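You operate a simulated robot arm through the tools that you are given. There is no shell and no other tool.

You are at the controls of a simulated two-armed robot. One attempt, no reset.

Task
Stop the press, zero its counter and speed, switch off and lift the red ball lever.
Fine: leave the other controls alone.

Only the result counts: the job must be done as asked and must still hold three seconds after the hand-in. Knocking over, shifting, dropping, spilling or breaking anything else fails it.

Robot
Two 6-joint arms with fingered hands on one trunk that stands fixed in place. Base frame: the origin is at the foot of the trunk, x ahead of it, y to its left, z up. Lengths are in mm, angles in rad, forces in N, time in s.
The left shoulder is at [20, 157, 829], the right one opposite. With the tool pointing down near the work surface each hand reaches from about 100 to 800 mm from the base axis, measured 20 degrees to its own side. Payload 4.1 kg a hand.
The TCP of each hand is the grasp point between the finger pads, 33 mm short of the fingertips. In the tool frame z runs along the fingers and y along their closing line. The gripper opens to 112 mm. The gripper's body begins 39 mm behind the TCP. The gripper is a hand of 4 fingers: y runs from the thumb to the fingers, the wrist lies at [-16, -118, -200] in the tool frame.
Orientation is that of the tool frame in the base frame, as a unit quaternion [w, x, y, z]. With the fingers straight down and the wrist toward the robot, the tool's x, y and z point along [0, 1, 0], [1, 0, 0] and [0, 0, -1] of the base frame.

Tools
- The arms move only by the tool drive_tool. It takes "left_rows", "right_rows" or both (then of equal length, played together; a hand with none holds still); each is a list of rows, each a list of 6 numbers: the shift along the base's x, y, z in cm, then the turn, a rotation vector about the base's x, y, z in rad. In form: [[dx, dy, dz, ax, ay, az], ...]. A call has 1 to 20 rows; each row shifts and turns the commanded pose from where the row before left it. A row lasts 0.2 s, in which the tool goes at most 50 mm and 0.15 rad; a call with a longer step from one row to the next is refused whole. Where a pose cannot be reached the arm comes as near as it can. A force on the tool above 40 N (or 10 N above the force at the start of the call, whichever is more), or a blocked arm, ends the call early, and 0.2 s more pass. In this call time passes only in rows, and 0.2 s behind the last. It gives the time, the measured TCP pose, the force on the tool (base axes), the opening and the grip force at its end, in the units of the frame above (readings bear some noise), with the torque about the TCP (base axes, N m) and any sound that the robot's microphone picked up, and new pictures: "pictures" is both (left out), scene, wrist or none (wrist: the cameras of the hands that moved).
- Cameras (640 x 400 px; columns grow to the right, rows downward): "scene" is now at [55.7, -23.9, 1467.2]; the picture's right is [-0.26, -0.97, 0.00], its down [-0.50, 0.13, -0.86] and it looks along [0.83, -0.22, -0.51] (base axes); focal length 329 px, centre (320, 200). "left" rides on the left gripper at [-66, -89, -130] in its tool frame; the picture's right is [-0.79, -0.29, 0.54], its down [0.55, -0.71, 0.44] and it looks along [0.26, 0.64, 0.72] (tool axes); focal length 247 px, centre (320, 200). "right" rides on the right gripper at [66, -89, -130] in its tool frame; the picture's right is [-0.79, 0.29, -0.54], its down [-0.55, -0.71, 0.44] and it looks along [-0.26, 0.64, 0.72] (tool axes); focal length 247 px, centre (320, 200).
- move_fingers(index, middle, ring, thumb_bend, thumb_turn, hand): sets how far each is bent, from 0 (flat) to 1 (curled in); at 0.3 the hand is open as for a grip, at 0.7 the pads meet at the TCP. One left out holds its place. A second passes; each finger stops where it meets its share of the squeeze, and holds until it gets a number again. It is the only way to open and close the hand. It gives what a move gives, with no picture; readings hold the bend of each and the force on the fingers (four entries, about 0 where the hand has none), thumb and palm. thumb_turn goes from beside the hand (0) to across from the fingers (1), as for a grip.
- aim_head(pan, tilt): turns the head with the scene camera to pan (to the left, within 1.501 rad either way) and tilt (down, from -0.506 to 1.204), counted from straight ahead of the robot. It gives what a move gives, and a new picture of the scene camera.
- locate(camera, pixels): for up to 12 pixels [column, row] of the newest picture of that camera ("zoom" is the newest enlarged one), the place [x, y, z] in the base frame of the surface seen there, good to about 2 mm. No time passes.
- enlarge(camera, box): a new picture of the part [left, top, right, bottom] of that camera's present view, enlarged. No time passes.
- hand_in(): hands the job in; it is judged then, once.

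Unless the task says otherwise, let go and move clear before handing in.

The tools are called by a JSON object that holds its "method" and its "body". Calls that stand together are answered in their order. drive_tool: Moves the arms, as the interface text tells. Its arguments: {"type":"object","properties":{"left_rows":{"type":"array","items":{"type":"array","items":{"type":"number"}}},"right_rows":{"type":"array","items":{"type":"array","items":{"type":"number"}}},"pictures":{"type":"string","enum":["both","scene","wrist","none"]}},"required":[]} The other tools are called the same way: move_fingers (index, middle, ring, thumb_bend, thumb_turn, hand) moves the fingers one by one; aim_head (pan, tilt) turns the head that bears the scene camera; locate (camera, pixels) gives the place of the surface under pixels of a picture; enlarge (camera, box) takes an enlarged picture of a part of a camera's view; hand_in () hands the job in.

At the start:

```text
clock: 0.0
left_tool_pos: [320.1, -19.6, 1273.2]
left_tcp_rot: [-0.001, 0.858, 0.514, 0.0]
left_force: [0.0, 0.1, -0.1]
left_torque: [0.04, 0.0, -0.02]
left_grip_width: 111.7
left_finger_force: 0.0
left_shape: jaw
left_bend: [0.3, 0.3, 0.3, 0.3, 0.98]
left_finger forces: [0.1, 0.0, 0.0, 0.0, 0.1, 0.0]
right_tool_pos: [305.7, -347.9, 1274.3]
right_tcp_rot: [0.0, 0.858, 0.514, 0.0]
right_force: [-0.1, -0.5, 0.2]
right_torque: [0.01, -0.01, 0.02]
right_grip_width: 111.7
right_finger_force: 0.1
right_shape: jaw
right_bend: [0.3, 0.3, 0.3, 0.3, 0.98]
right_finger forces: [0.1, 0.0, 0.1, 0.1, 0.1, 0.1]
head pan, tilt: [-0.258, 0.539]
```

scene: 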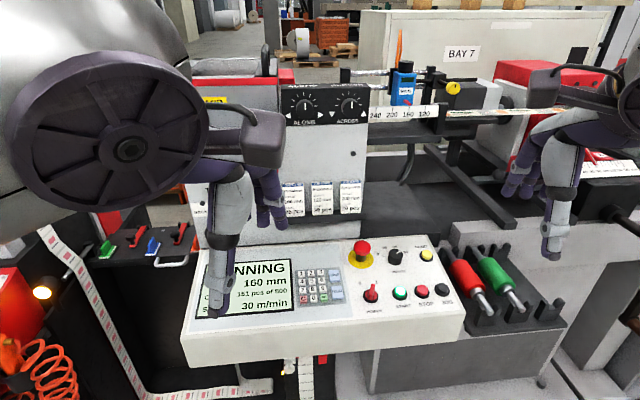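
right: 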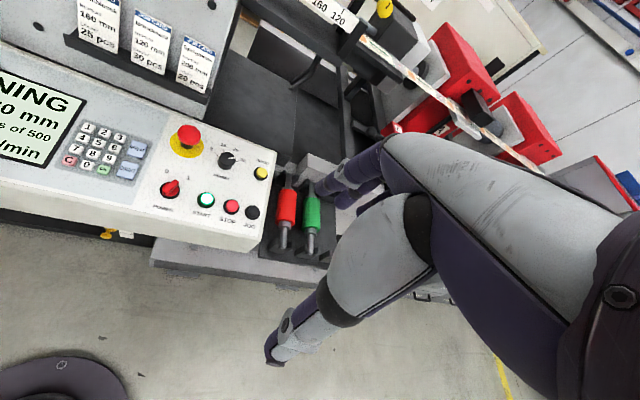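
left: 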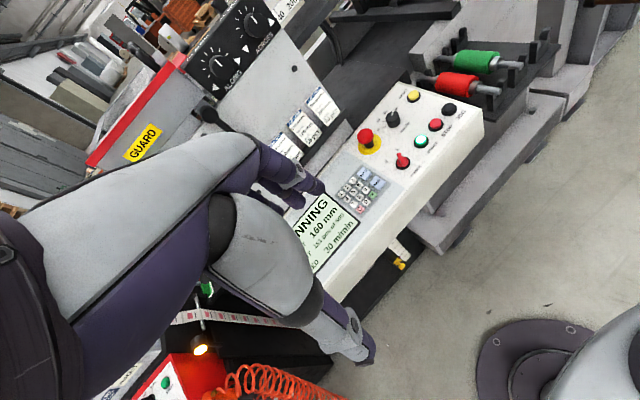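

The panel sits at about (320,290) in the scene, with a screen, a keypad and several buttons. I don't see a red ball lever yet, so I'll enlarge the views.

{"method": "enlarge", "body": {"camera": "scene", "box": [180, 230, 480, 380]}}

{"method": "enlarge", "body": {"camera": "left", "box": [280, 70, 500, 290]}}

{"method": "enlarge", "body": {"camera": "right", "box": [0, 60, 280, 260]}}

{"method": "enlarge", "body": {"camera": "scene", "box": [270, 40, 510, 230]}}

{"method": "enlarge", "body": {"camera": "scene", "box": [0, 190, 220, 400]}}

```text
2.13 times, centred on (330, 305) of scene
```

zoom: 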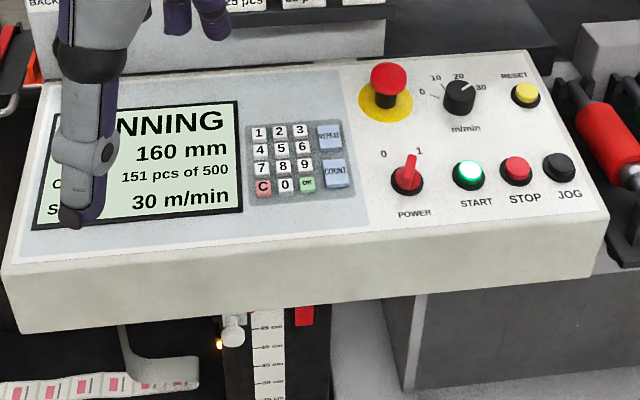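

```text
1.82 times, centred on (390, 180) of left
```

zoom: 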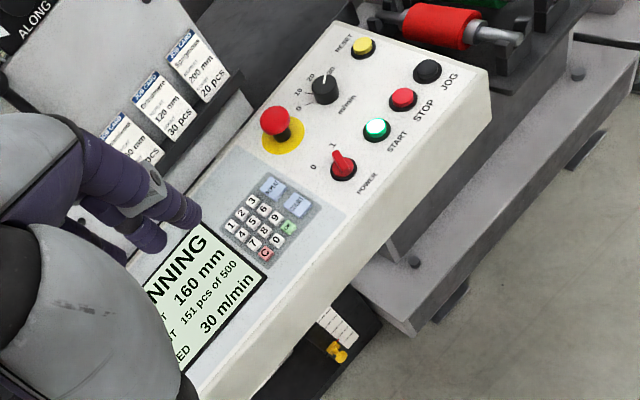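

```text
2.00 times, centred on (140, 160) of right
```

zoom: 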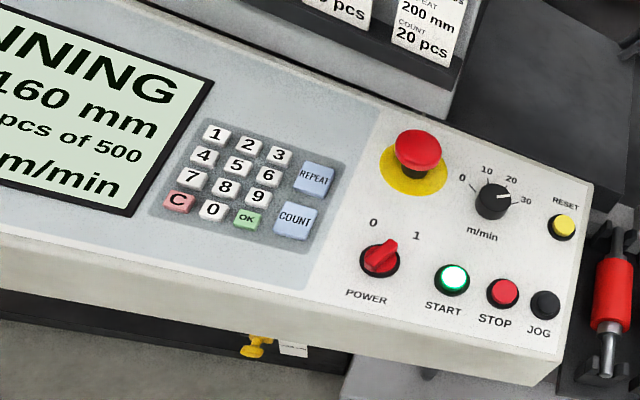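

```text
2.11 times, centred on (390, 135) of scene
```

zoom: 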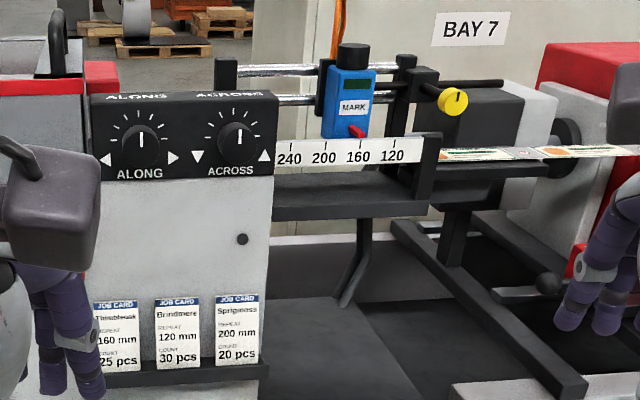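

```text
1.90 times, centred on (110, 295) of scene
```

zoom: 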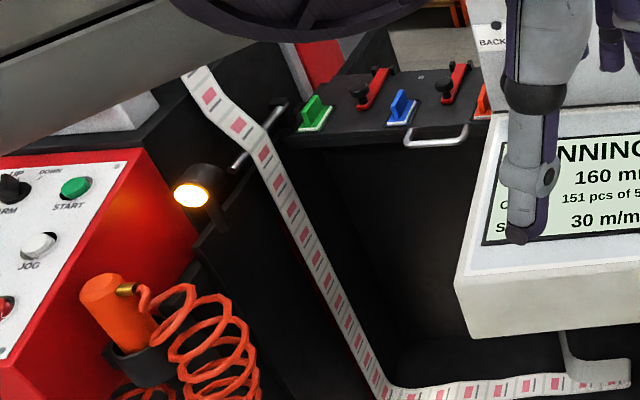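

The screen reads RUNNING, 160 mm, 151 of 500, 30 m/min, and the panel has POWER, START, STOP, JOG, a speed dial and RESET. I'll turn the head to look for the red ball lever.

{"method": "aim_head", "body": {"pan": -0.9, "tilt": 0.5}}

{"method": "aim_head", "body": {"pan": 0.5, "tilt": 0.6}}

{"method": "aim_head", "body": {"pan": -0.3, "tilt": 0.9}}

{"method": "aim_head", "body": {"pan": -0.3, "tilt": 0.2}}

```text
clock: 1.0
left_tool_pos: [320.5, -20.1, 1272.8]
left_tcp_rot: [0.0, 0.858, 0.514, 0.0]
left_force: [0.5, 0.6, 0.8]
left_torque: [0.0, 0.04, -0.01]
left_grip_width: 111.5
left_finger_force: 0.1
left_shape: jaw
left_bend: [0.3, 0.3, 0.3, 0.3, 0.98]
left_finger forces: [0.0, 0.0, 0.0, 0.0, 0.0, 0.1]
right_tool_pos: [307.5, -348.2, 1273.4]
right_tcp_rot: [0.001, 0.858, 0.513, 0.0]
right_force: [-0.7, -0.2, -1.1]
right_torque: [-0.05, -0.02, 0.01]
right_grip_width: 111.8
right_finger_force: 0.2
right_shape: jaw
right_bend: [0.3, 0.3, 0.3, 0.3, 0.98]
right_finger forces: [0.0, 0.0, 0.0, 0.0, 0.0, 0.1]
head pan, tilt: [-0.901, 0.499]
```

scene: 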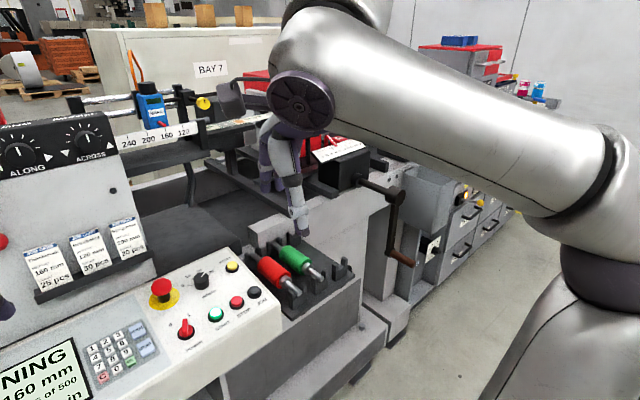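

```text
clock: 2.6
left_tool_pos: [321.0, -19.4, 1273.6]
left_tcp_rot: [0.0, 0.858, 0.513, 0.0]
left_force: [0.7, -0.8, -0.5]
left_torque: [-0.03, -0.02, 0.0]
left_grip_width: 111.9
left_finger_force: 0.2
left_shape: jaw
left_bend: [0.3, 0.3, 0.3, 0.3, 0.98]
left_finger forces: [0.1, 0.0, 0.0, 0.0, 0.0, 0.1]
right_tool_pos: [306.2, -347.6, 1273.3]
right_tcp_rot: [0.0, 0.858, 0.513, -0.001]
right_force: [0.4, 0.3, -0.2]
right_torque: [0.02, 0.03, -0.01]
right_grip_width: 111.7
right_finger_force: 0.0
right_shape: jaw
right_bend: [0.3, 0.3, 0.3, 0.3, 0.98]
right_finger forces: [0.0, 0.1, 0.1, 0.0, 0.0, 0.0]
head pan, tilt: [0.499, 0.6]
```

scene: 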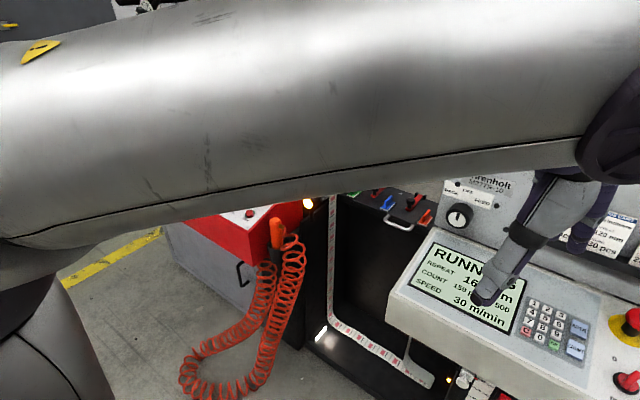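

```text
clock: 3.7
left_tool_pos: [320.2, -19.5, 1272.4]
left_tcp_rot: [0.001, 0.858, 0.514, 0.0]
left_force: [0.3, 1.1, -0.6]
left_torque: [0.02, 0.02, 0.0]
left_grip_width: 111.6
left_finger_force: 0.1
left_shape: jaw
left_bend: [0.3, 0.3, 0.3, 0.3, 0.98]
left_finger forces: [0.0, 0.0, 0.0, 0.0, 0.0, 0.0]
right_tool_pos: [306.2, -348.7, 1273.5]
right_tcp_rot: [0.0, 0.858, 0.513, -0.001]
right_force: [1.0, 0.1, 0.5]
right_torque: [-0.02, 0.0, 0.0]
right_grip_width: 111.5
right_finger_force: 0.0
right_shape: jaw
right_bend: [0.3, 0.3, 0.3, 0.3, 0.98]
right_finger forces: [0.0, 0.0, 0.1, 0.1, 0.0, 0.0]
head pan, tilt: [-0.3, 0.901]
```

scene: 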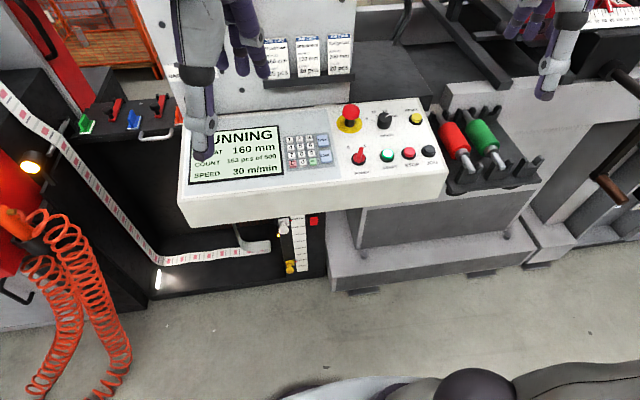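

```text
clock: 4.8
left_tool_pos: [320.0, -19.9, 1272.7]
left_tcp_rot: [0.0, 0.858, 0.514, 0.0]
left_force: [-0.2, -0.4, 0.8]
left_torque: [0.01, -0.03, 0.01]
left_grip_width: 111.5
left_finger_force: 0.0
left_shape: jaw
left_bend: [0.3, 0.3, 0.3, 0.3, 0.98]
left_finger forces: [0.0, 0.0, 0.0, 0.0, 0.0, 0.0]
right_tool_pos: [307.0, -348.4, 1273.1]
right_tcp_rot: [0.0, 0.858, 0.513, 0.0]
right_force: [-0.1, -0.5, 0.7]
right_torque: [-0.02, -0.01, -0.01]
right_grip_width: 111.6
right_finger_force: 0.0
right_shape: jaw
right_bend: [0.3, 0.3, 0.3, 0.3, 0.98]
right_finger forces: [0.0, 0.1, 0.0, 0.0, 0.1, 0.0]
head pan, tilt: [-0.3, 0.201]
```

scene: 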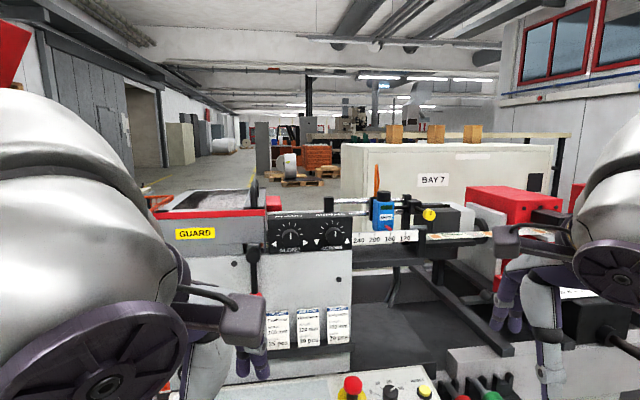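

A black shape with red at (255,265), left of the post, is half hidden by the left arm. The pan −0.9 picture also showed a red ball at (2,241), so I'll enlarge there.

{"method": "enlarge", "body": {"camera": "scene", "box": [170, 200, 370, 400]}}

{"method": "aim_head", "body": {"pan": -0.75, "tilt": 0.5}}

{"method": "enlarge", "body": {"camera": "scene", "box": [0, 100, 200, 300]}}

```text
2.00 times, centred on (270, 300) of scene
```

zoom: 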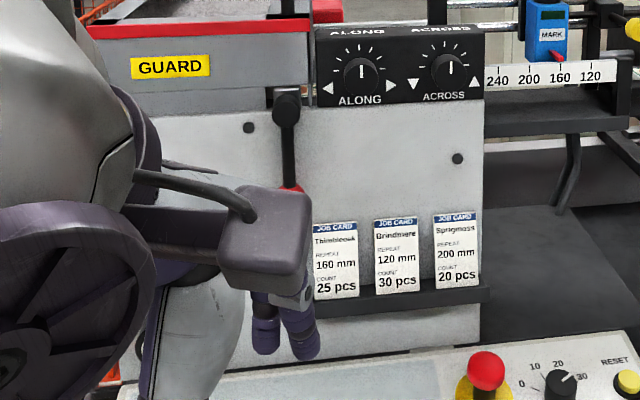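

```text
clock: 5.7
left_tool_pos: [320.4, -21.3, 1274.1]
left_tcp_rot: [0.0, 0.858, 0.513, 0.0]
left_force: [0.5, 0.5, 0.8]
left_torque: [0.02, -0.01, 0.05]
left_grip_width: 111.5
left_finger_force: 0.0
left_shape: jaw
left_bend: [0.3, 0.3, 0.3, 0.3, 0.98]
left_finger forces: [0.0, 0.0, 0.1, 0.0, 0.1, 0.0]
right_tool_pos: [306.1, -348.4, 1273.7]
right_tcp_rot: [0.0, 0.858, 0.514, 0.001]
right_force: [-1.0, 0.3, -0.1]
right_torque: [0.01, 0.01, 0.02]
right_grip_width: 111.5
right_finger_force: 0.1
right_shape: jaw
right_bend: [0.3, 0.3, 0.3, 0.3, 0.98]
right_finger forces: [0.0, 0.1, 0.1, 0.0, 0.1, 0.1]
head pan, tilt: [-0.75, 0.499]
```

scene: 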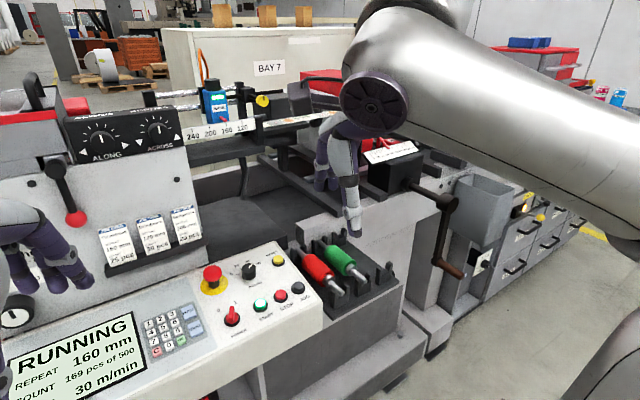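

```text
2.00 times, centred on (100, 200) of scene
```

zoom: 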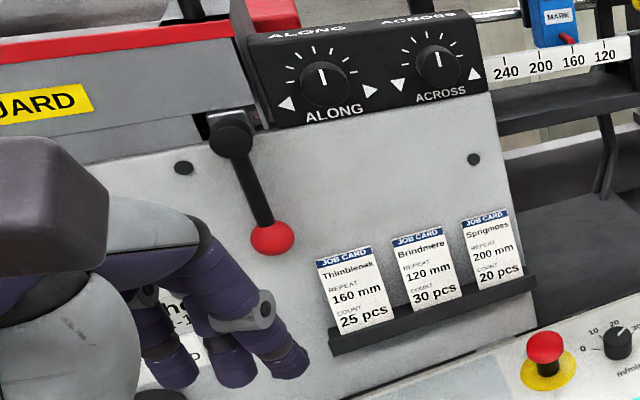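

The red ball lever is at zoom (272,238), hanging down from its pivot at zoom (232,138). Now I'll aim at the panel and locate the controls.

{"method": "aim_head", "body": {"pan": -0.3, "tilt": 0.75}}

{"method": "enlarge", "body": {"camera": "scene", "box": [270, 130, 470, 255]}}

```text
clock: 6.6
left_tool_pos: [319.3, -21.2, 1272.9]
left_tcp_rot: [0.0, 0.858, 0.514, 0.0]
left_force: [0.4, -0.1, 0.0]
left_torque: [0.02, 0.0, 0.02]
left_grip_width: 111.5
left_finger_force: 0.1
left_shape: jaw
left_bend: [0.3, 0.3, 0.3, 0.3, 0.98]
left_finger forces: [0.0, 0.1, 0.1, 0.1, 0.0, 0.0]
right_tool_pos: [305.6, -348.8, 1273.3]
right_tcp_rot: [-0.001, 0.858, 0.513, 0.0]
right_force: [-0.7, 0.2, 0.2]
right_torque: [-0.01, -0.02, -0.01]
right_grip_width: 111.3
right_finger_force: 0.0
right_shape: jaw
right_bend: [0.3, 0.3, 0.3, 0.3, 0.98]
right_finger forces: [0.1, 0.0, 0.0, 0.1, 0.1, 0.1]
head pan, tilt: [-0.3, 0.75]
```

scene: 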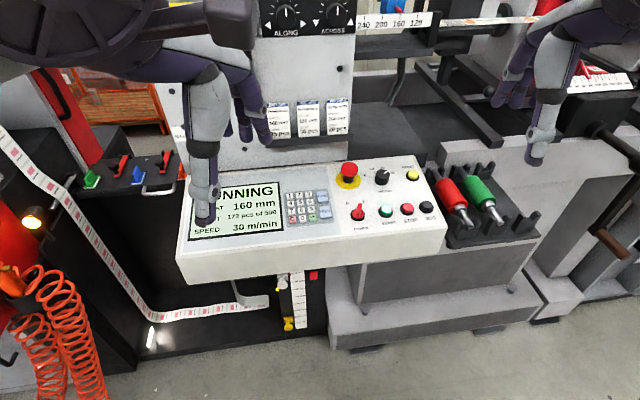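

```text
3.20 times, centred on (370, 192) of scene
```

zoom: 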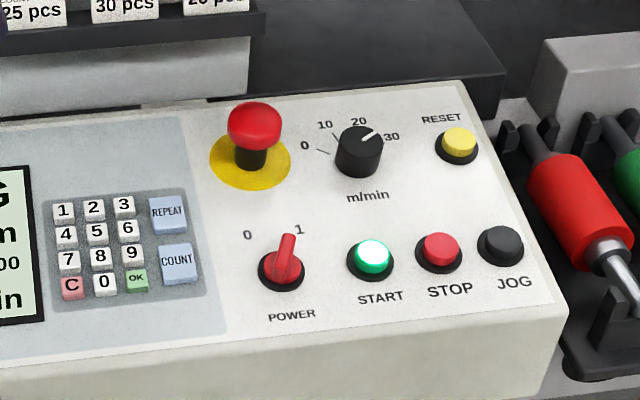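

{"method": "locate", "body": {"camera": "zoom", "pixels": [[440, 247], [459, 141], [360, 145], [378, 130], [285, 262], [290, 236], [372, 250], [500, 242], [252, 120], [410, 285], [330, 340], [395, 100]]}}

{"method": "locate", "body": {"camera": "zoom", "pixels": [[335, 280], [405, 200], [310, 290], [225, 250], [300, 232], [247, 237], [305, 147], [392, 137], [282, 275], [340, 165], [105, 284], [337, 142]]}}

```text
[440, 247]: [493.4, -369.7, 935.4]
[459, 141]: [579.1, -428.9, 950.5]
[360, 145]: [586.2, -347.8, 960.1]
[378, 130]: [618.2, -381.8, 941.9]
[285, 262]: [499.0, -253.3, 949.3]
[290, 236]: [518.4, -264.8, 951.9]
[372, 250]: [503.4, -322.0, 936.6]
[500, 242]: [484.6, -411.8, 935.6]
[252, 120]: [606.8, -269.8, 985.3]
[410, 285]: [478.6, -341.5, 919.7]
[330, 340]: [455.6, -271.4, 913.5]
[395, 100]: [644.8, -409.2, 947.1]
```

```text
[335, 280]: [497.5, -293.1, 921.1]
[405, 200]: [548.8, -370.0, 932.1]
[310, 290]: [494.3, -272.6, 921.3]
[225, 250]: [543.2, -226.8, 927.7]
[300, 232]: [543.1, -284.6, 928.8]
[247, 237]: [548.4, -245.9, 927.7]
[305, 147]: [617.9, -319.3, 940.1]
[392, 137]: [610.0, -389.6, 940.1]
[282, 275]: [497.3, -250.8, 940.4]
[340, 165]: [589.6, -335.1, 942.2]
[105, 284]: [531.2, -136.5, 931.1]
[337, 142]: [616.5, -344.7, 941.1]
```

The controls are now located: STOP (493,-370,935), RESET (579,-429,950), speed dial (586,-348,960) and POWER (498,-252). I'll shape the right hand to point, see where the index fingertip ends up, and move the left hand back out of the view.

{"method": "move_fingers", "body": {"hand": "right", "index": 0.3, "middle": 1, "ring": 1, "thumb_bend": 0.3, "thumb_turn": 0.0}}

{"method": "drive_tool", "body": {"left_rows": [[-3, 4, 0, 0, 0, 0], [-3, 4, 0, 0, 0, 0], [-3, 4, 0, 0, 0, 0], [-3, 4, 0, 0, 0, 0]], "right_rows": [[0, 0, 0, 0, 0, 0], [0, 0, 0, 0, 0, 0], [0, 0, 0, 0, 0, 0], [0, 0, 0, 0, 0, 0]]}}

```text
clock: 7.6
left_tool_pos: [320.5, -19.4, 1273.3]
left_tcp_rot: [0.0, 0.858, 0.513, 0.001]
left_force: [-0.7, 0.4, -0.9]
left_torque: [0.02, 0.03, -0.01]
left_grip_width: 111.4
left_finger_force: 0.0
left_shape: jaw
left_bend: [0.3, 0.3, 0.3, 0.3, 0.98]
left_finger forces: [0.0, 0.1, 0.0, 0.0, 0.0, 0.0]
right_tool_pos: [305.2, -348.1, 1272.5]
right_tcp_rot: [0.0, 0.858, 0.514, -0.001]
right_force: [0.4, 0.1, -0.1]
right_torque: [0.01, 0.01, 0.01]
right_grip_width: 153.6
right_finger_force: 0.0
right_shape: fingers
right_bend: [0.3, 1.0, 1.0, 0.3, 0.0]
right_finger forces: [0.1, 0.0, 0.1, 0.0, 0.0, 0.0]
head pan, tilt: [-0.3, 0.75]
```

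```text
clock: 8.6
left_tool_pos: [201.5, 138.6, 1273.4]
left_tcp_rot: [0.001, 0.858, 0.513, 0.0]
left_force: [1.1, -0.5, -0.8]
left_torque: [0.08, 0.04, 0.02]
left_grip_width: 111.8
left_finger_force: 0.1
left_shape: jaw
left_bend: [0.3, 0.3, 0.3, 0.3, 0.98]
left_finger forces: [0.0, 0.1, 0.0, 0.1, 0.0, 0.0]
right_tool_pos: [305.9, -348.1, 1273.5]
right_tcp_rot: [0.0, 0.858, 0.514, 0.0]
right_force: [-0.6, -1.2, 0.5]
right_torque: [0.03, 0.01, 0.02]
right_grip_width: 153.5
right_finger_force: 0.0
right_shape: fingers
right_bend: [0.3, 1.0, 1.0, 0.3, 0.0]
right_finger forces: [0.0, 0.0, 0.0, 0.0, 0.1, 0.0]
head pan, tilt: [-0.3, 0.75]
```

scene: 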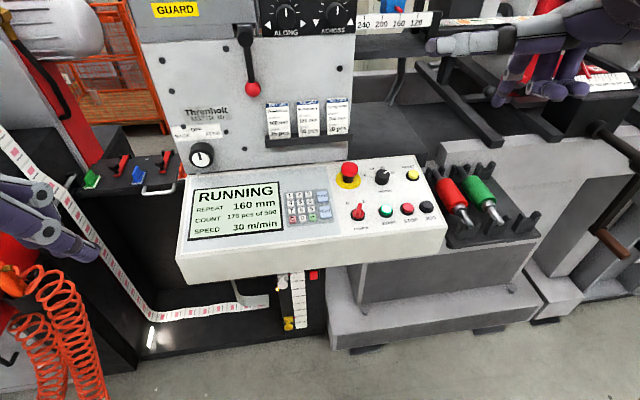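
right: 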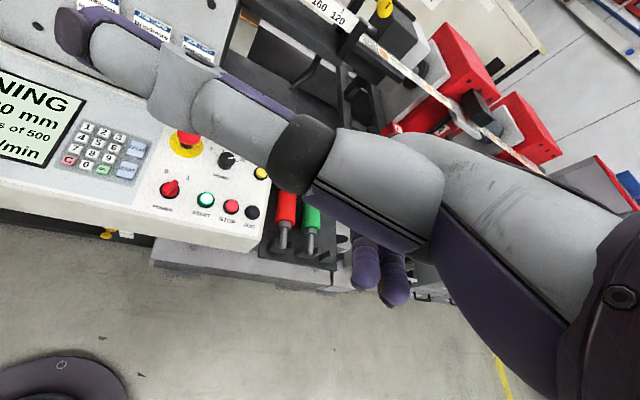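
left: 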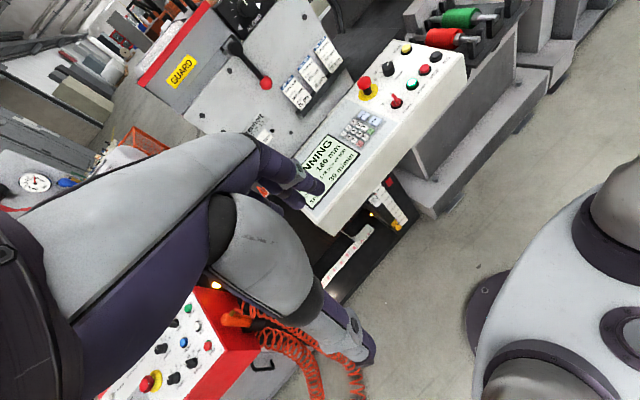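

The left hand is clear, and the lever shows at scene (252,88). I'll look at the right hand to measure the index fingertip.

{"method": "aim_head", "body": {"pan": -0.8, "tilt": 0.45}}

{"method": "enlarge", "body": {"camera": "scene", "box": [180, 30, 500, 330]}}

```text
clock: 9.5
left_tool_pos: [201.7, 139.0, 1273.4]
left_tcp_rot: [0.0, 0.858, 0.513, -0.001]
left_force: [0.4, 0.1, -0.4]
left_torque: [-0.01, 0.0, -0.03]
left_grip_width: 112.1
left_finger_force: 0.2
left_shape: jaw
left_bend: [0.3, 0.3, 0.3, 0.3, 0.98]
left_finger forces: [0.1, 0.0, 0.0, 0.1, 0.0, 0.0]
right_tool_pos: [305.0, -348.2, 1273.5]
right_tcp_rot: [0.0, 0.858, 0.514, 0.0]
right_force: [-0.2, -0.4, -0.1]
right_torque: [-0.03, 0.02, 0.02]
right_grip_width: 153.6
right_finger_force: 0.1
right_shape: fingers
right_bend: [0.3, 1.0, 1.0, 0.3, 0.0]
right_finger forces: [0.1, 0.0, 0.1, 0.0, 0.0, 0.0]
head pan, tilt: [-0.799, 0.45]
```

scene: 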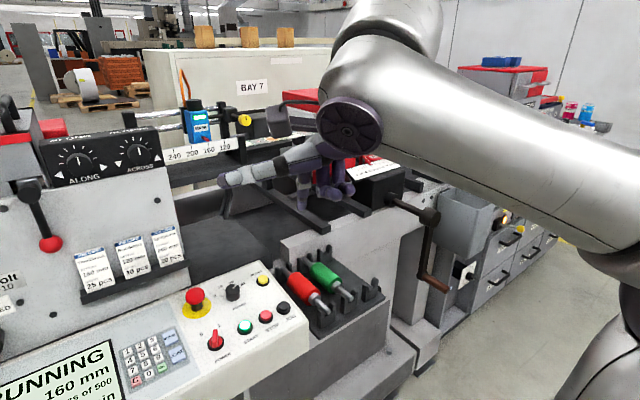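

```text
1.33 times, centred on (340, 180) of scene
```

zoom: 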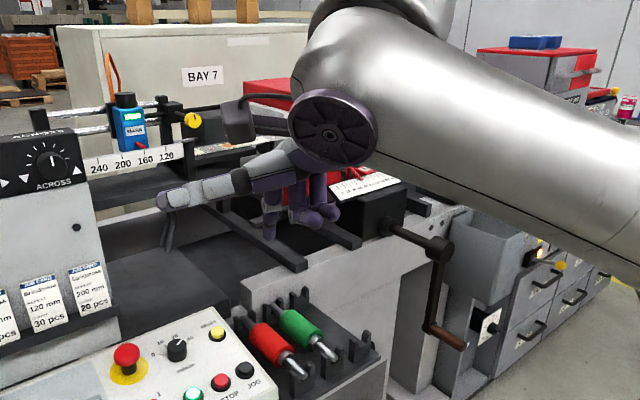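

In the zoom the index finger points down with its tip near (270,236), and the other fingers are curled at (310,215). I'll locate the tips.

{"method": "enlarge", "body": {"camera": "scene", "box": [210, 110, 370, 230]}}

```text
3.33 times, centred on (290, 170) of scene
```

zoom: 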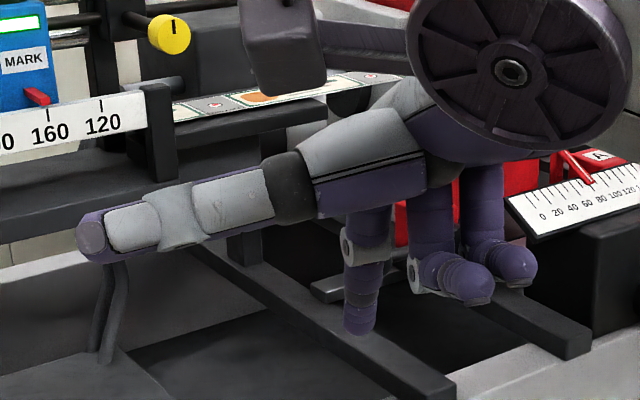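

{"method": "locate", "body": {"camera": "zoom", "pixels": [[360, 325], [345, 325], [362, 285], [365, 225], [470, 285], [510, 265], [90, 235], [430, 270], [375, 300], [480, 300], [348, 310], [430, 215]]}}

```text
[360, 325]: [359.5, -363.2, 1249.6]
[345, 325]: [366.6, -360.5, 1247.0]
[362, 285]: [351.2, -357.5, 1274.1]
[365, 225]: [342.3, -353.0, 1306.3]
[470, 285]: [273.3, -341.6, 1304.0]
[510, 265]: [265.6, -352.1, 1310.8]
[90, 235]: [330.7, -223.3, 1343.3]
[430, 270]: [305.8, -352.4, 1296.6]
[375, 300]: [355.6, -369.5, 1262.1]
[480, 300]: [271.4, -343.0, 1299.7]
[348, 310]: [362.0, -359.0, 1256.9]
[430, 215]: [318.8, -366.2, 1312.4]
```

The index tip sits about (58,-16,-34) mm from the TCP, well below the curled fingers and thumb. I'll move so the tip hovers over STOP at (493,-370).

{"method": "aim_head", "body": {"pan": -0.5, "tilt": 0.75}}

{"method": "drive_tool", "body": {"right_rows": [[1.6, -0.1, -3, 0, 0, 0], [1.6, -0.1, -3, 0, 0, 0], [1.6, -0.1, -3, 0, 0, 0], [1.6, -0.1, -3, 0, 0, 0], [1.6, -0.1, -3, 0, 0, 0], [1.6, -0.1, -3, 0, 0, 0], [1.6, 0, -3, 0, 0, 0], [1.7, 0, -3, 0, 0, 0]]}}

{"method": "enlarge", "body": {"camera": "scene", "box": [220, 110, 420, 235]}}

```text
clock: 10.3
left_tool_pos: [201.4, 138.1, 1273.4]
left_tcp_rot: [0.001, 0.858, 0.514, 0.0]
left_force: [-1.0, -0.8, -0.2]
left_torque: [0.03, 0.05, -0.01]
left_grip_width: 111.7
left_finger_force: 0.1
left_shape: jaw
left_bend: [0.3, 0.3, 0.3, 0.3, 0.98]
left_finger forces: [0.0, 0.1, 0.0, 0.1, 0.0, 0.0]
right_tool_pos: [305.8, -349.0, 1273.8]
right_tcp_rot: [0.0, 0.858, 0.513, 0.0]
right_force: [0.5, 0.2, 0.5]
right_torque: [-0.01, -0.02, 0.01]
right_grip_width: 153.4
right_finger_force: 0.1
right_shape: fingers
right_bend: [0.3, 1.0, 1.0, 0.3, 0.0]
right_finger forces: [0.0, 0.0, 0.1, 0.0, 0.0, 0.1]
head pan, tilt: [-0.499, 0.75]
```

scene: 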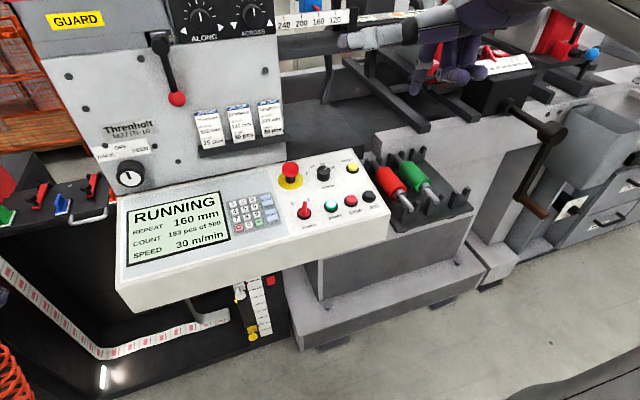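

```text
clock: 12.1
left_tool_pos: [201.5, 139.0, 1272.9]
left_tcp_rot: [0.0, 0.858, 0.513, -0.001]
left_force: [-0.1, -0.3, 0.4]
left_torque: [-0.03, -0.04, -0.03]
left_grip_width: 111.9
left_finger_force: 0.1
left_shape: jaw
left_bend: [0.3, 0.3, 0.3, 0.3, 0.98]
left_finger forces: [0.0, 0.1, 0.1, 0.0, 0.0, 0.0]
right_tool_pos: [435.3, -354.9, 1033.9]
right_tcp_rot: [0.0, 0.858, 0.514, 0.0]
right_force: [-0.3, -0.3, 1.0]
right_torque: [-0.01, -0.04, 0.0]
right_grip_width: 153.6
right_finger_force: 0.0
right_shape: fingers
right_bend: [0.3, 1.0, 1.0, 0.3, 0.0]
right_finger forces: [0.0, 0.1, 0.0, 0.0, 0.0, 0.0]
head pan, tilt: [-0.499, 0.75]
```

scene: 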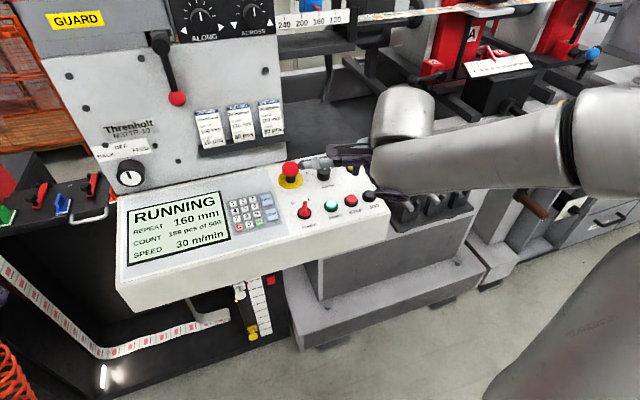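
right: 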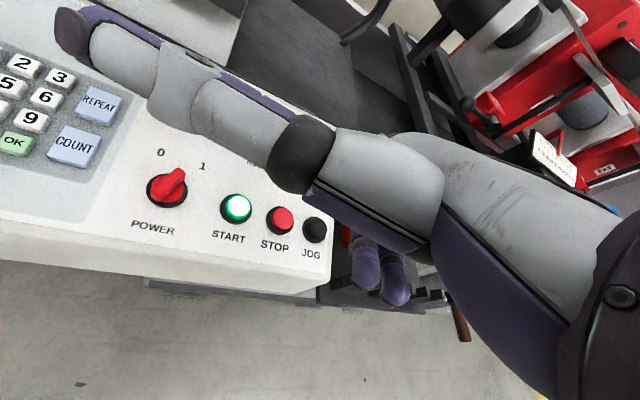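

```text
3.20 times, centred on (320, 172) of scene
```

zoom: 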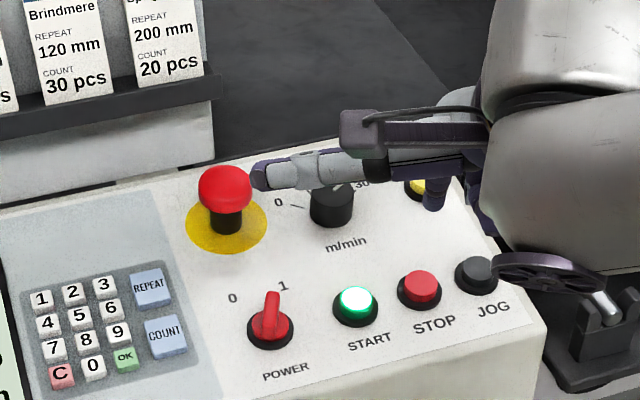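

Seen from the scene, the index tip is at zoom (432,205). I'll locate it before going down onto STOP.

{"method": "locate", "body": {"camera": "zoom", "pixels": [[432, 205], [436, 192], [420, 283], [260, 178], [475, 200], [470, 230], [435, 180]]}}

```text
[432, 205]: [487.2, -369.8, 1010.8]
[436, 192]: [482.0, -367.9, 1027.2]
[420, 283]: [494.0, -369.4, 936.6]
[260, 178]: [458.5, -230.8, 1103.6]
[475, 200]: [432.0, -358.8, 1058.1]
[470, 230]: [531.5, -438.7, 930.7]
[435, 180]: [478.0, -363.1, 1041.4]
```

The tip is lined up with STOP to within about 3 mm. I'll go down to just above the button and then press gently.

{"method": "drive_tool", "body": {"right_rows": [[0.2, 0.2, -2, 0, 0, 0], [0, 0, -2, 0, 0, 0], [0, 0, -1.5, 0, 0, 0], [0, 0, -0.5, 0, 0, 0], [0, 0, -0.3, 0, 0, 0], [0, 0, -0.3, 0, 0, 0], [0, 0, -0.3, 0, 0, 0]]}}

{"method": "enlarge", "body": {"camera": "scene", "box": [110, 130, 430, 260]}}

```text
clock: 13.7
left_tool_pos: [200.8, 140.3, 1273.4]
left_tcp_rot: [0.0, 0.858, 0.514, 0.001]
left_force: [0.0, -0.9, -0.4]
left_torque: [-0.01, 0.03, 0.0]
left_grip_width: 111.6
left_finger_force: 0.0
left_shape: jaw
left_bend: [0.3, 0.3, 0.3, 0.3, 0.98]
left_finger forces: [0.1, 0.1, 0.0, 0.1, 0.1, 0.0]
right_tool_pos: [436.9, -352.3, 963.5]
right_tcp_rot: [0.0, 0.859, 0.513, 0.0]
right_force: [-0.6, 0.6, 2.4]
right_torque: [-0.07, -0.15, -0.01]
right_grip_width: 153.9
right_finger_force: 1.3
right_shape: fingers
right_bend: [0.3, 1.0, 1.0, 0.3, 0.0]
right_finger forces: [2.0, 0.0, 0.0, 0.0, 0.0, 0.0]
head pan, tilt: [-0.499, 0.75]
heard: click
```

scene: 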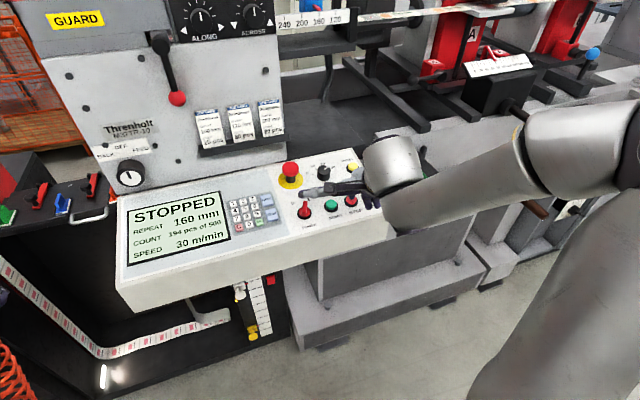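
right: 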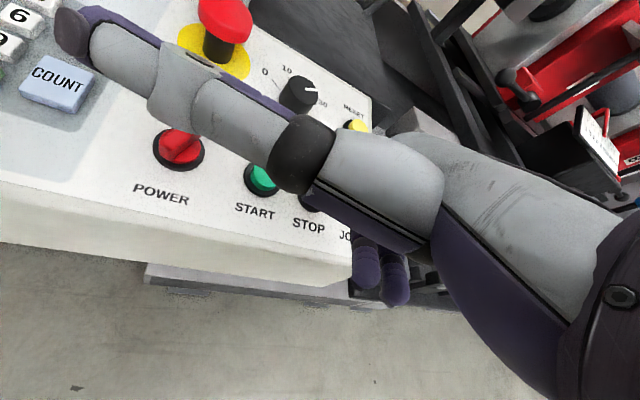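

```text
2.00 times, centred on (270, 195) of scene
```

zoom: 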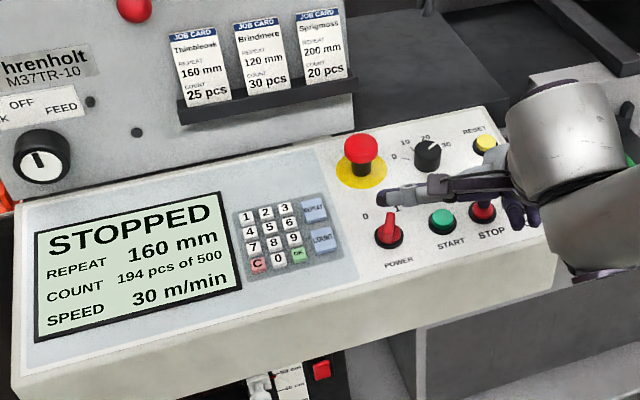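

The screen shows STOPPED with the count at 194 of 500. I'll raise the hand, move toward RESET, and check the clearance beside it.

{"method": "drive_tool", "body": {"right_rows": [[0, 0, 2, 0, 0, 0], [0, 0, 3, 0, 0, 0], [0, 0, 4, 0, 0, 0]]}}

{"method": "enlarge", "body": {"camera": "scene", "box": [270, 100, 490, 240]}}

{"method": "enlarge", "body": {"camera": "scene", "box": [110, 130, 430, 260]}}

```text
clock: 14.5
left_tool_pos: [203.4, 138.9, 1274.7]
left_tcp_rot: [-0.001, 0.858, 0.514, 0.0]
left_force: [1.1, -0.7, -1.0]
left_torque: [0.03, 0.02, -0.02]
left_grip_width: 111.5
left_finger_force: 0.1
left_shape: jaw
left_bend: [0.3, 0.3, 0.3, 0.3, 0.98]
left_finger forces: [0.1, 0.0, 0.0, 0.1, 0.0, 0.0]
right_tool_pos: [439.1, -353.4, 1054.0]
right_tcp_rot: [-0.001, 0.858, 0.514, -0.001]
right_force: [0.2, -0.5, 0.4]
right_torque: [0.0, -0.01, -0.01]
right_grip_width: 154.0
right_finger_force: 0.1
right_shape: fingers
right_bend: [0.3, 1.0, 1.0, 0.3, 0.0]
right_finger forces: [0.0, 0.1, 0.0, 0.0, 0.1, 0.0]
head pan, tilt: [-0.499, 0.75]
```

scene: 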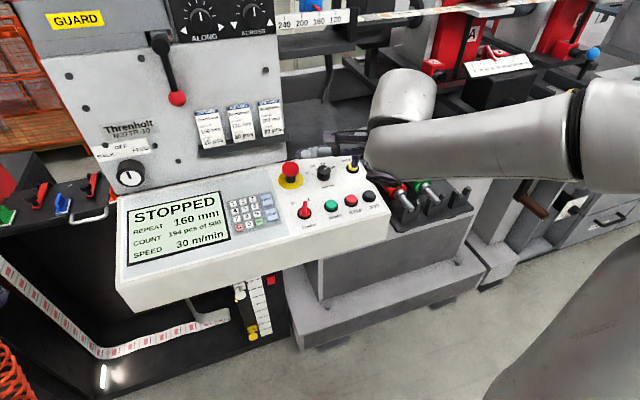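
right: 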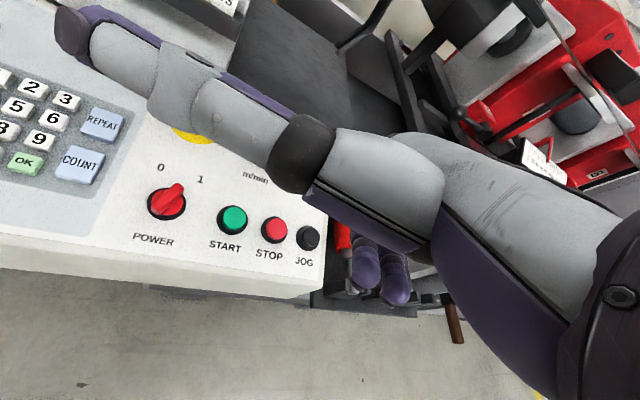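

```text
2.86 times, centred on (380, 170) of scene
```

zoom: 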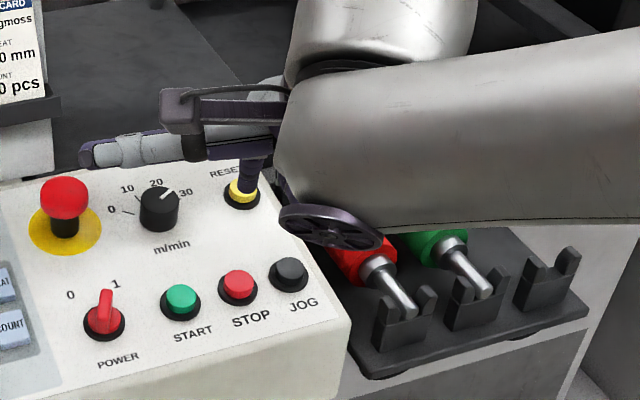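

```text
2.00 times, centred on (270, 195) of scene
```

zoom: 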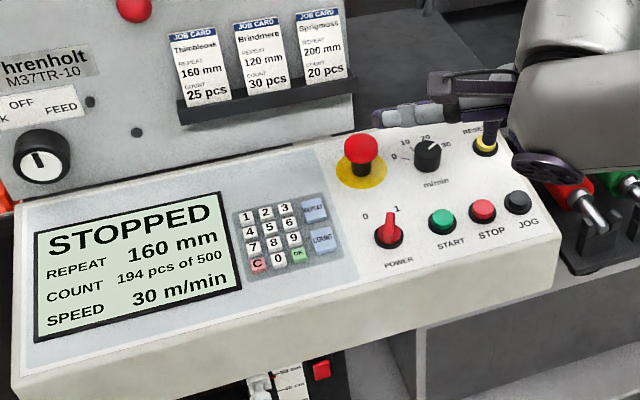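

Count and speed still need zeroing. I'll slide at this height until the tip is over RESET at (579,-429).

{"method": "drive_tool", "body": {"right_rows": [[2.8, -2, 0, 0, 0, 0], [2.8, -2, 0, 0, 0, 0], [2.8, -2, 0, 0, 0, 0]]}}

{"method": "aim_head", "body": {"pan": -0.55, "tilt": 0.7}}

{"method": "enlarge", "body": {"camera": "scene", "box": [280, 80, 480, 205]}}

```text
clock: 15.3
left_tool_pos: [201.9, 138.2, 1273.2]
left_tcp_rot: [0.0, 0.858, 0.513, 0.0]
left_force: [-1.1, 1.1, 0.6]
left_torque: [0.01, -0.03, 0.0]
left_grip_width: 111.9
left_finger_force: 0.1
left_shape: jaw
left_bend: [0.3, 0.3, 0.3, 0.3, 0.98]
left_finger forces: [0.0, 0.1, 0.1, 0.0, 0.1, 0.0]
right_tool_pos: [519.7, -412.7, 1054.6]
right_tcp_rot: [0.0, 0.858, 0.514, 0.0]
right_force: [-0.9, -0.4, 0.0]
right_torque: [0.01, 0.01, 0.0]
right_grip_width: 153.7
right_finger_force: 0.1
right_shape: fingers
right_bend: [0.3, 1.0, 1.0, 0.3, 0.0]
right_finger forces: [0.0, 0.0, 0.1, 0.0, 0.0, 0.0]
head pan, tilt: [-0.499, 0.75]
```

scene: 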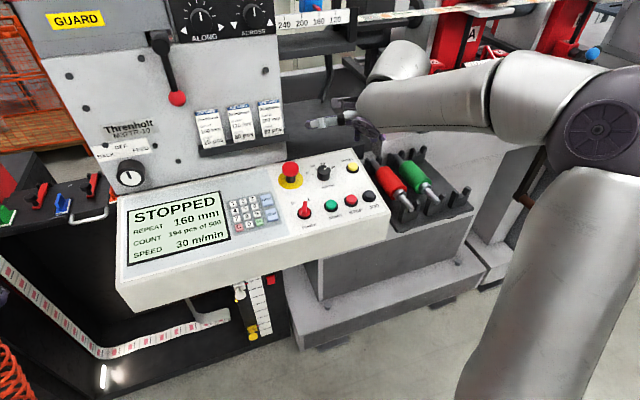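
right: 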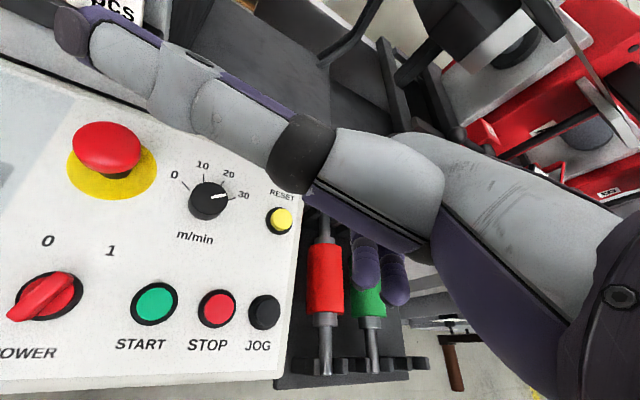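

```text
clock: 15.9
left_tool_pos: [202.0, 139.4, 1274.0]
left_tcp_rot: [0.0, 0.858, 0.513, 0.0]
left_force: [0.9, 0.0, 0.1]
left_torque: [0.04, 0.03, 0.01]
left_grip_width: 111.9
left_finger_force: 0.1
left_shape: jaw
left_bend: [0.3, 0.3, 0.3, 0.3, 0.98]
left_finger forces: [0.0, 0.1, 0.0, 0.1, 0.0, 0.1]
right_tool_pos: [520.4, -413.0, 1053.3]
right_tcp_rot: [0.001, 0.858, 0.514, 0.0]
right_force: [0.2, -1.2, 0.0]
right_torque: [-0.01, -0.02, -0.01]
right_grip_width: 153.7
right_finger_force: 0.1
right_shape: fingers
right_bend: [0.3, 1.0, 1.0, 0.3, 0.0]
right_finger forces: [0.1, 0.0, 0.0, 0.2, 0.1, 0.1]
head pan, tilt: [-0.55, 0.7]
```

scene: 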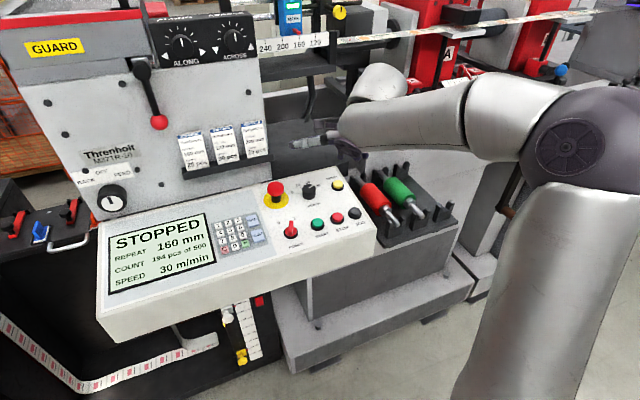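

```text
3.20 times, centred on (380, 142) of scene
```

zoom: 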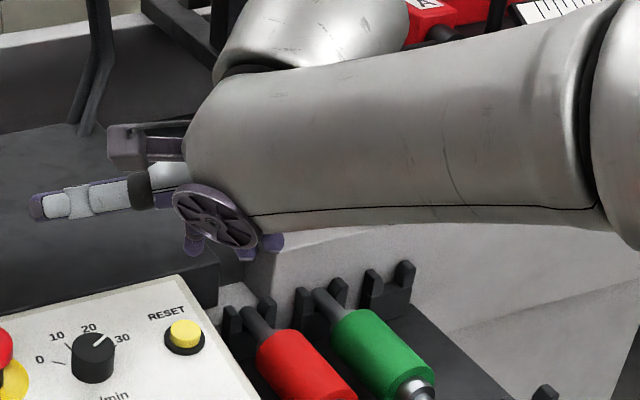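

{"method": "locate", "body": {"camera": "zoom", "pixels": [[193, 248], [184, 328], [240, 295], [260, 260], [255, 350], [245, 250], [200, 270], [262, 315], [330, 240], [275, 242], [95, 345], [103, 338]]}}

```text
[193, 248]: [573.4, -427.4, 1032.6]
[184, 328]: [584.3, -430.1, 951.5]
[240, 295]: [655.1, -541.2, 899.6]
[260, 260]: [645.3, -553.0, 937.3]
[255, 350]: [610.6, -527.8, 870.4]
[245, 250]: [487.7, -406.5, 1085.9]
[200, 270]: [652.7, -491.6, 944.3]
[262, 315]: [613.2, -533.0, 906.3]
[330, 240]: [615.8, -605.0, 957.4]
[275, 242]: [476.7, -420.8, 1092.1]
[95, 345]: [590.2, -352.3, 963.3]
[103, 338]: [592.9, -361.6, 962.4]
```

The surroundings near RESET are all below about 960, so there is clearance. I'll go down on RESET.

{"method": "drive_tool", "body": {"right_rows": [[0.5, -0.1, -2, 0, 0, 0], [0, 0, -2, 0, 0, 0], [0, 0, -1.9, 0, 0, 0], [0, 0, -0.6, 0, 0, 0], [0, 0, -0.3, 0, 0, 0], [0, 0, -0.3, 0, 0, 0], [0, 0, -0.3, 0, 0, 0]]}}

{"method": "enlarge", "body": {"camera": "scene", "box": [90, 160, 410, 290]}}

```text
clock: 17.5
left_tool_pos: [201.0, 138.7, 1272.9]
left_tcp_rot: [0.0, 0.858, 0.514, 0.001]
left_force: [0.2, 0.1, -0.8]
left_torque: [-0.01, -0.02, 0.01]
left_grip_width: 111.9
left_finger_force: 0.1
left_shape: jaw
left_bend: [0.3, 0.3, 0.3, 0.3, 0.98]
left_finger forces: [0.1, 0.0, 0.1, 0.0, 0.0, 0.0]
right_tool_pos: [526.5, -414.5, 980.4]
right_tcp_rot: [0.0, 0.858, 0.513, 0.0]
right_force: [-0.2, 0.7, 1.5]
right_torque: [-0.03, -0.09, 0.07]
right_grip_width: 153.8
right_finger_force: 1.0
right_shape: fingers
right_bend: [0.3, 1.0, 1.0, 0.3, 0.0]
right_finger forces: [1.5, 0.0, 0.1, 0.0, 0.1, 0.1]
head pan, tilt: [-0.55, 0.7]
```

scene: 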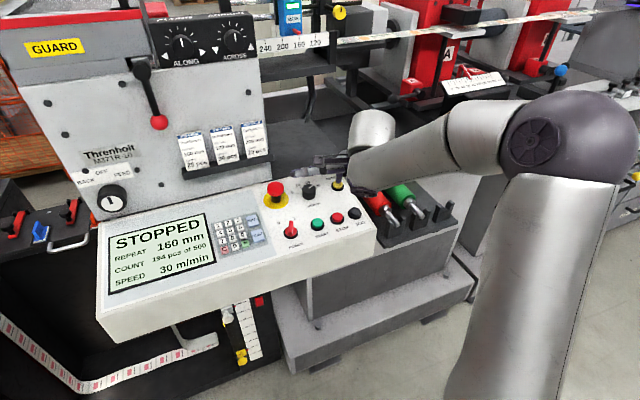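
right: 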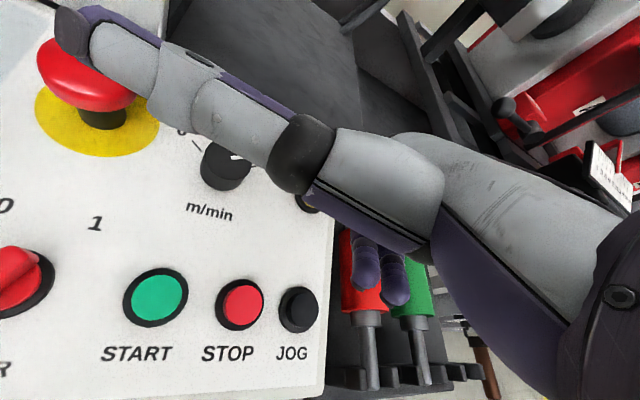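

```text
2.00 times, centred on (250, 225) of scene
```

zoom: 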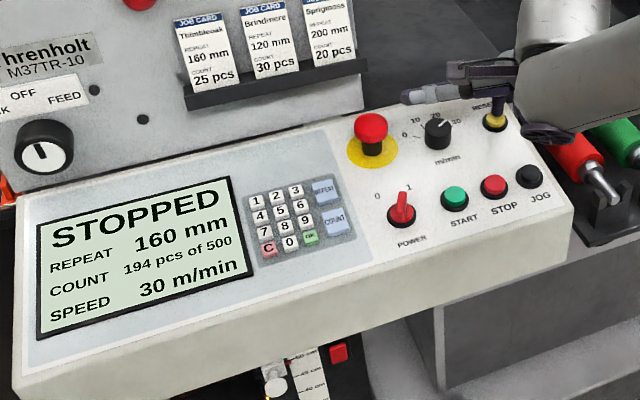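

The fingertip is on RESET with 1.5 N, but there was no click yet. I'll press a little further.

{"method": "drive_tool", "body": {"right_rows": [[0, 0, -0.15, 0, 0, 0], [0, 0, -0.15, 0, 0, 0]]}}

{"method": "enlarge", "body": {"camera": "scene", "box": [90, 160, 410, 290]}}

```text
clock: 18.1
left_tool_pos: [201.3, 139.8, 1274.0]
left_tcp_rot: [-0.001, 0.858, 0.514, 0.0]
left_force: [0.8, 0.5, -0.7]
left_torque: [0.0, 0.01, 0.0]
left_grip_width: 111.9
left_finger_force: 0.1
left_shape: jaw
left_bend: [0.3, 0.3, 0.3, 0.3, 0.98]
left_finger forces: [0.0, 0.1, 0.0, 0.0, 0.0, 0.0]
right_tool_pos: [525.8, -414.8, 977.1]
right_tcp_rot: [0.0, 0.858, 0.514, 0.0]
right_force: [0.6, 1.5, 2.4]
right_torque: [-0.03, -0.16, -0.01]
right_grip_width: 153.5
right_finger_force: 1.5
right_shape: fingers
right_bend: [0.3, 1.0, 1.0, 0.3, 0.0]
right_finger forces: [2.9, 0.0, 0.0, 0.0, 0.0, 0.0]
head pan, tilt: [-0.55, 0.7]
heard: click
```

scene: 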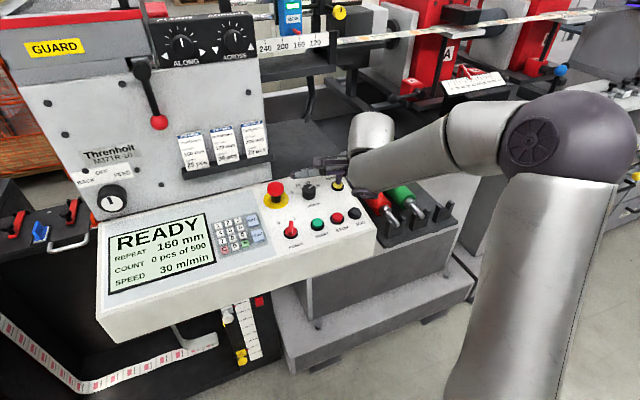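
right: 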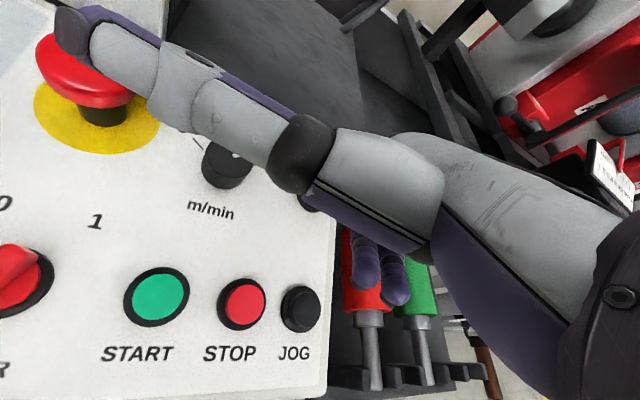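

```text
2.00 times, centred on (250, 225) of scene
```

zoom: 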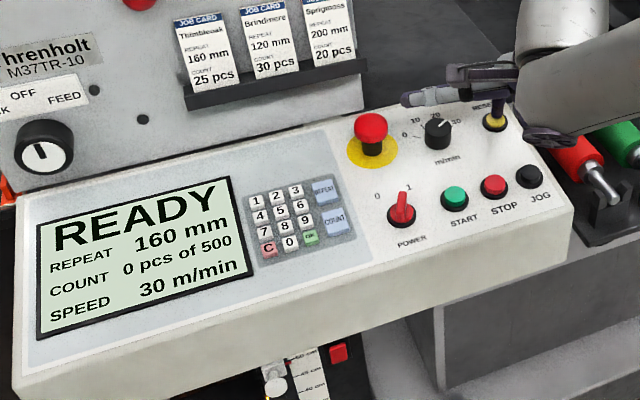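

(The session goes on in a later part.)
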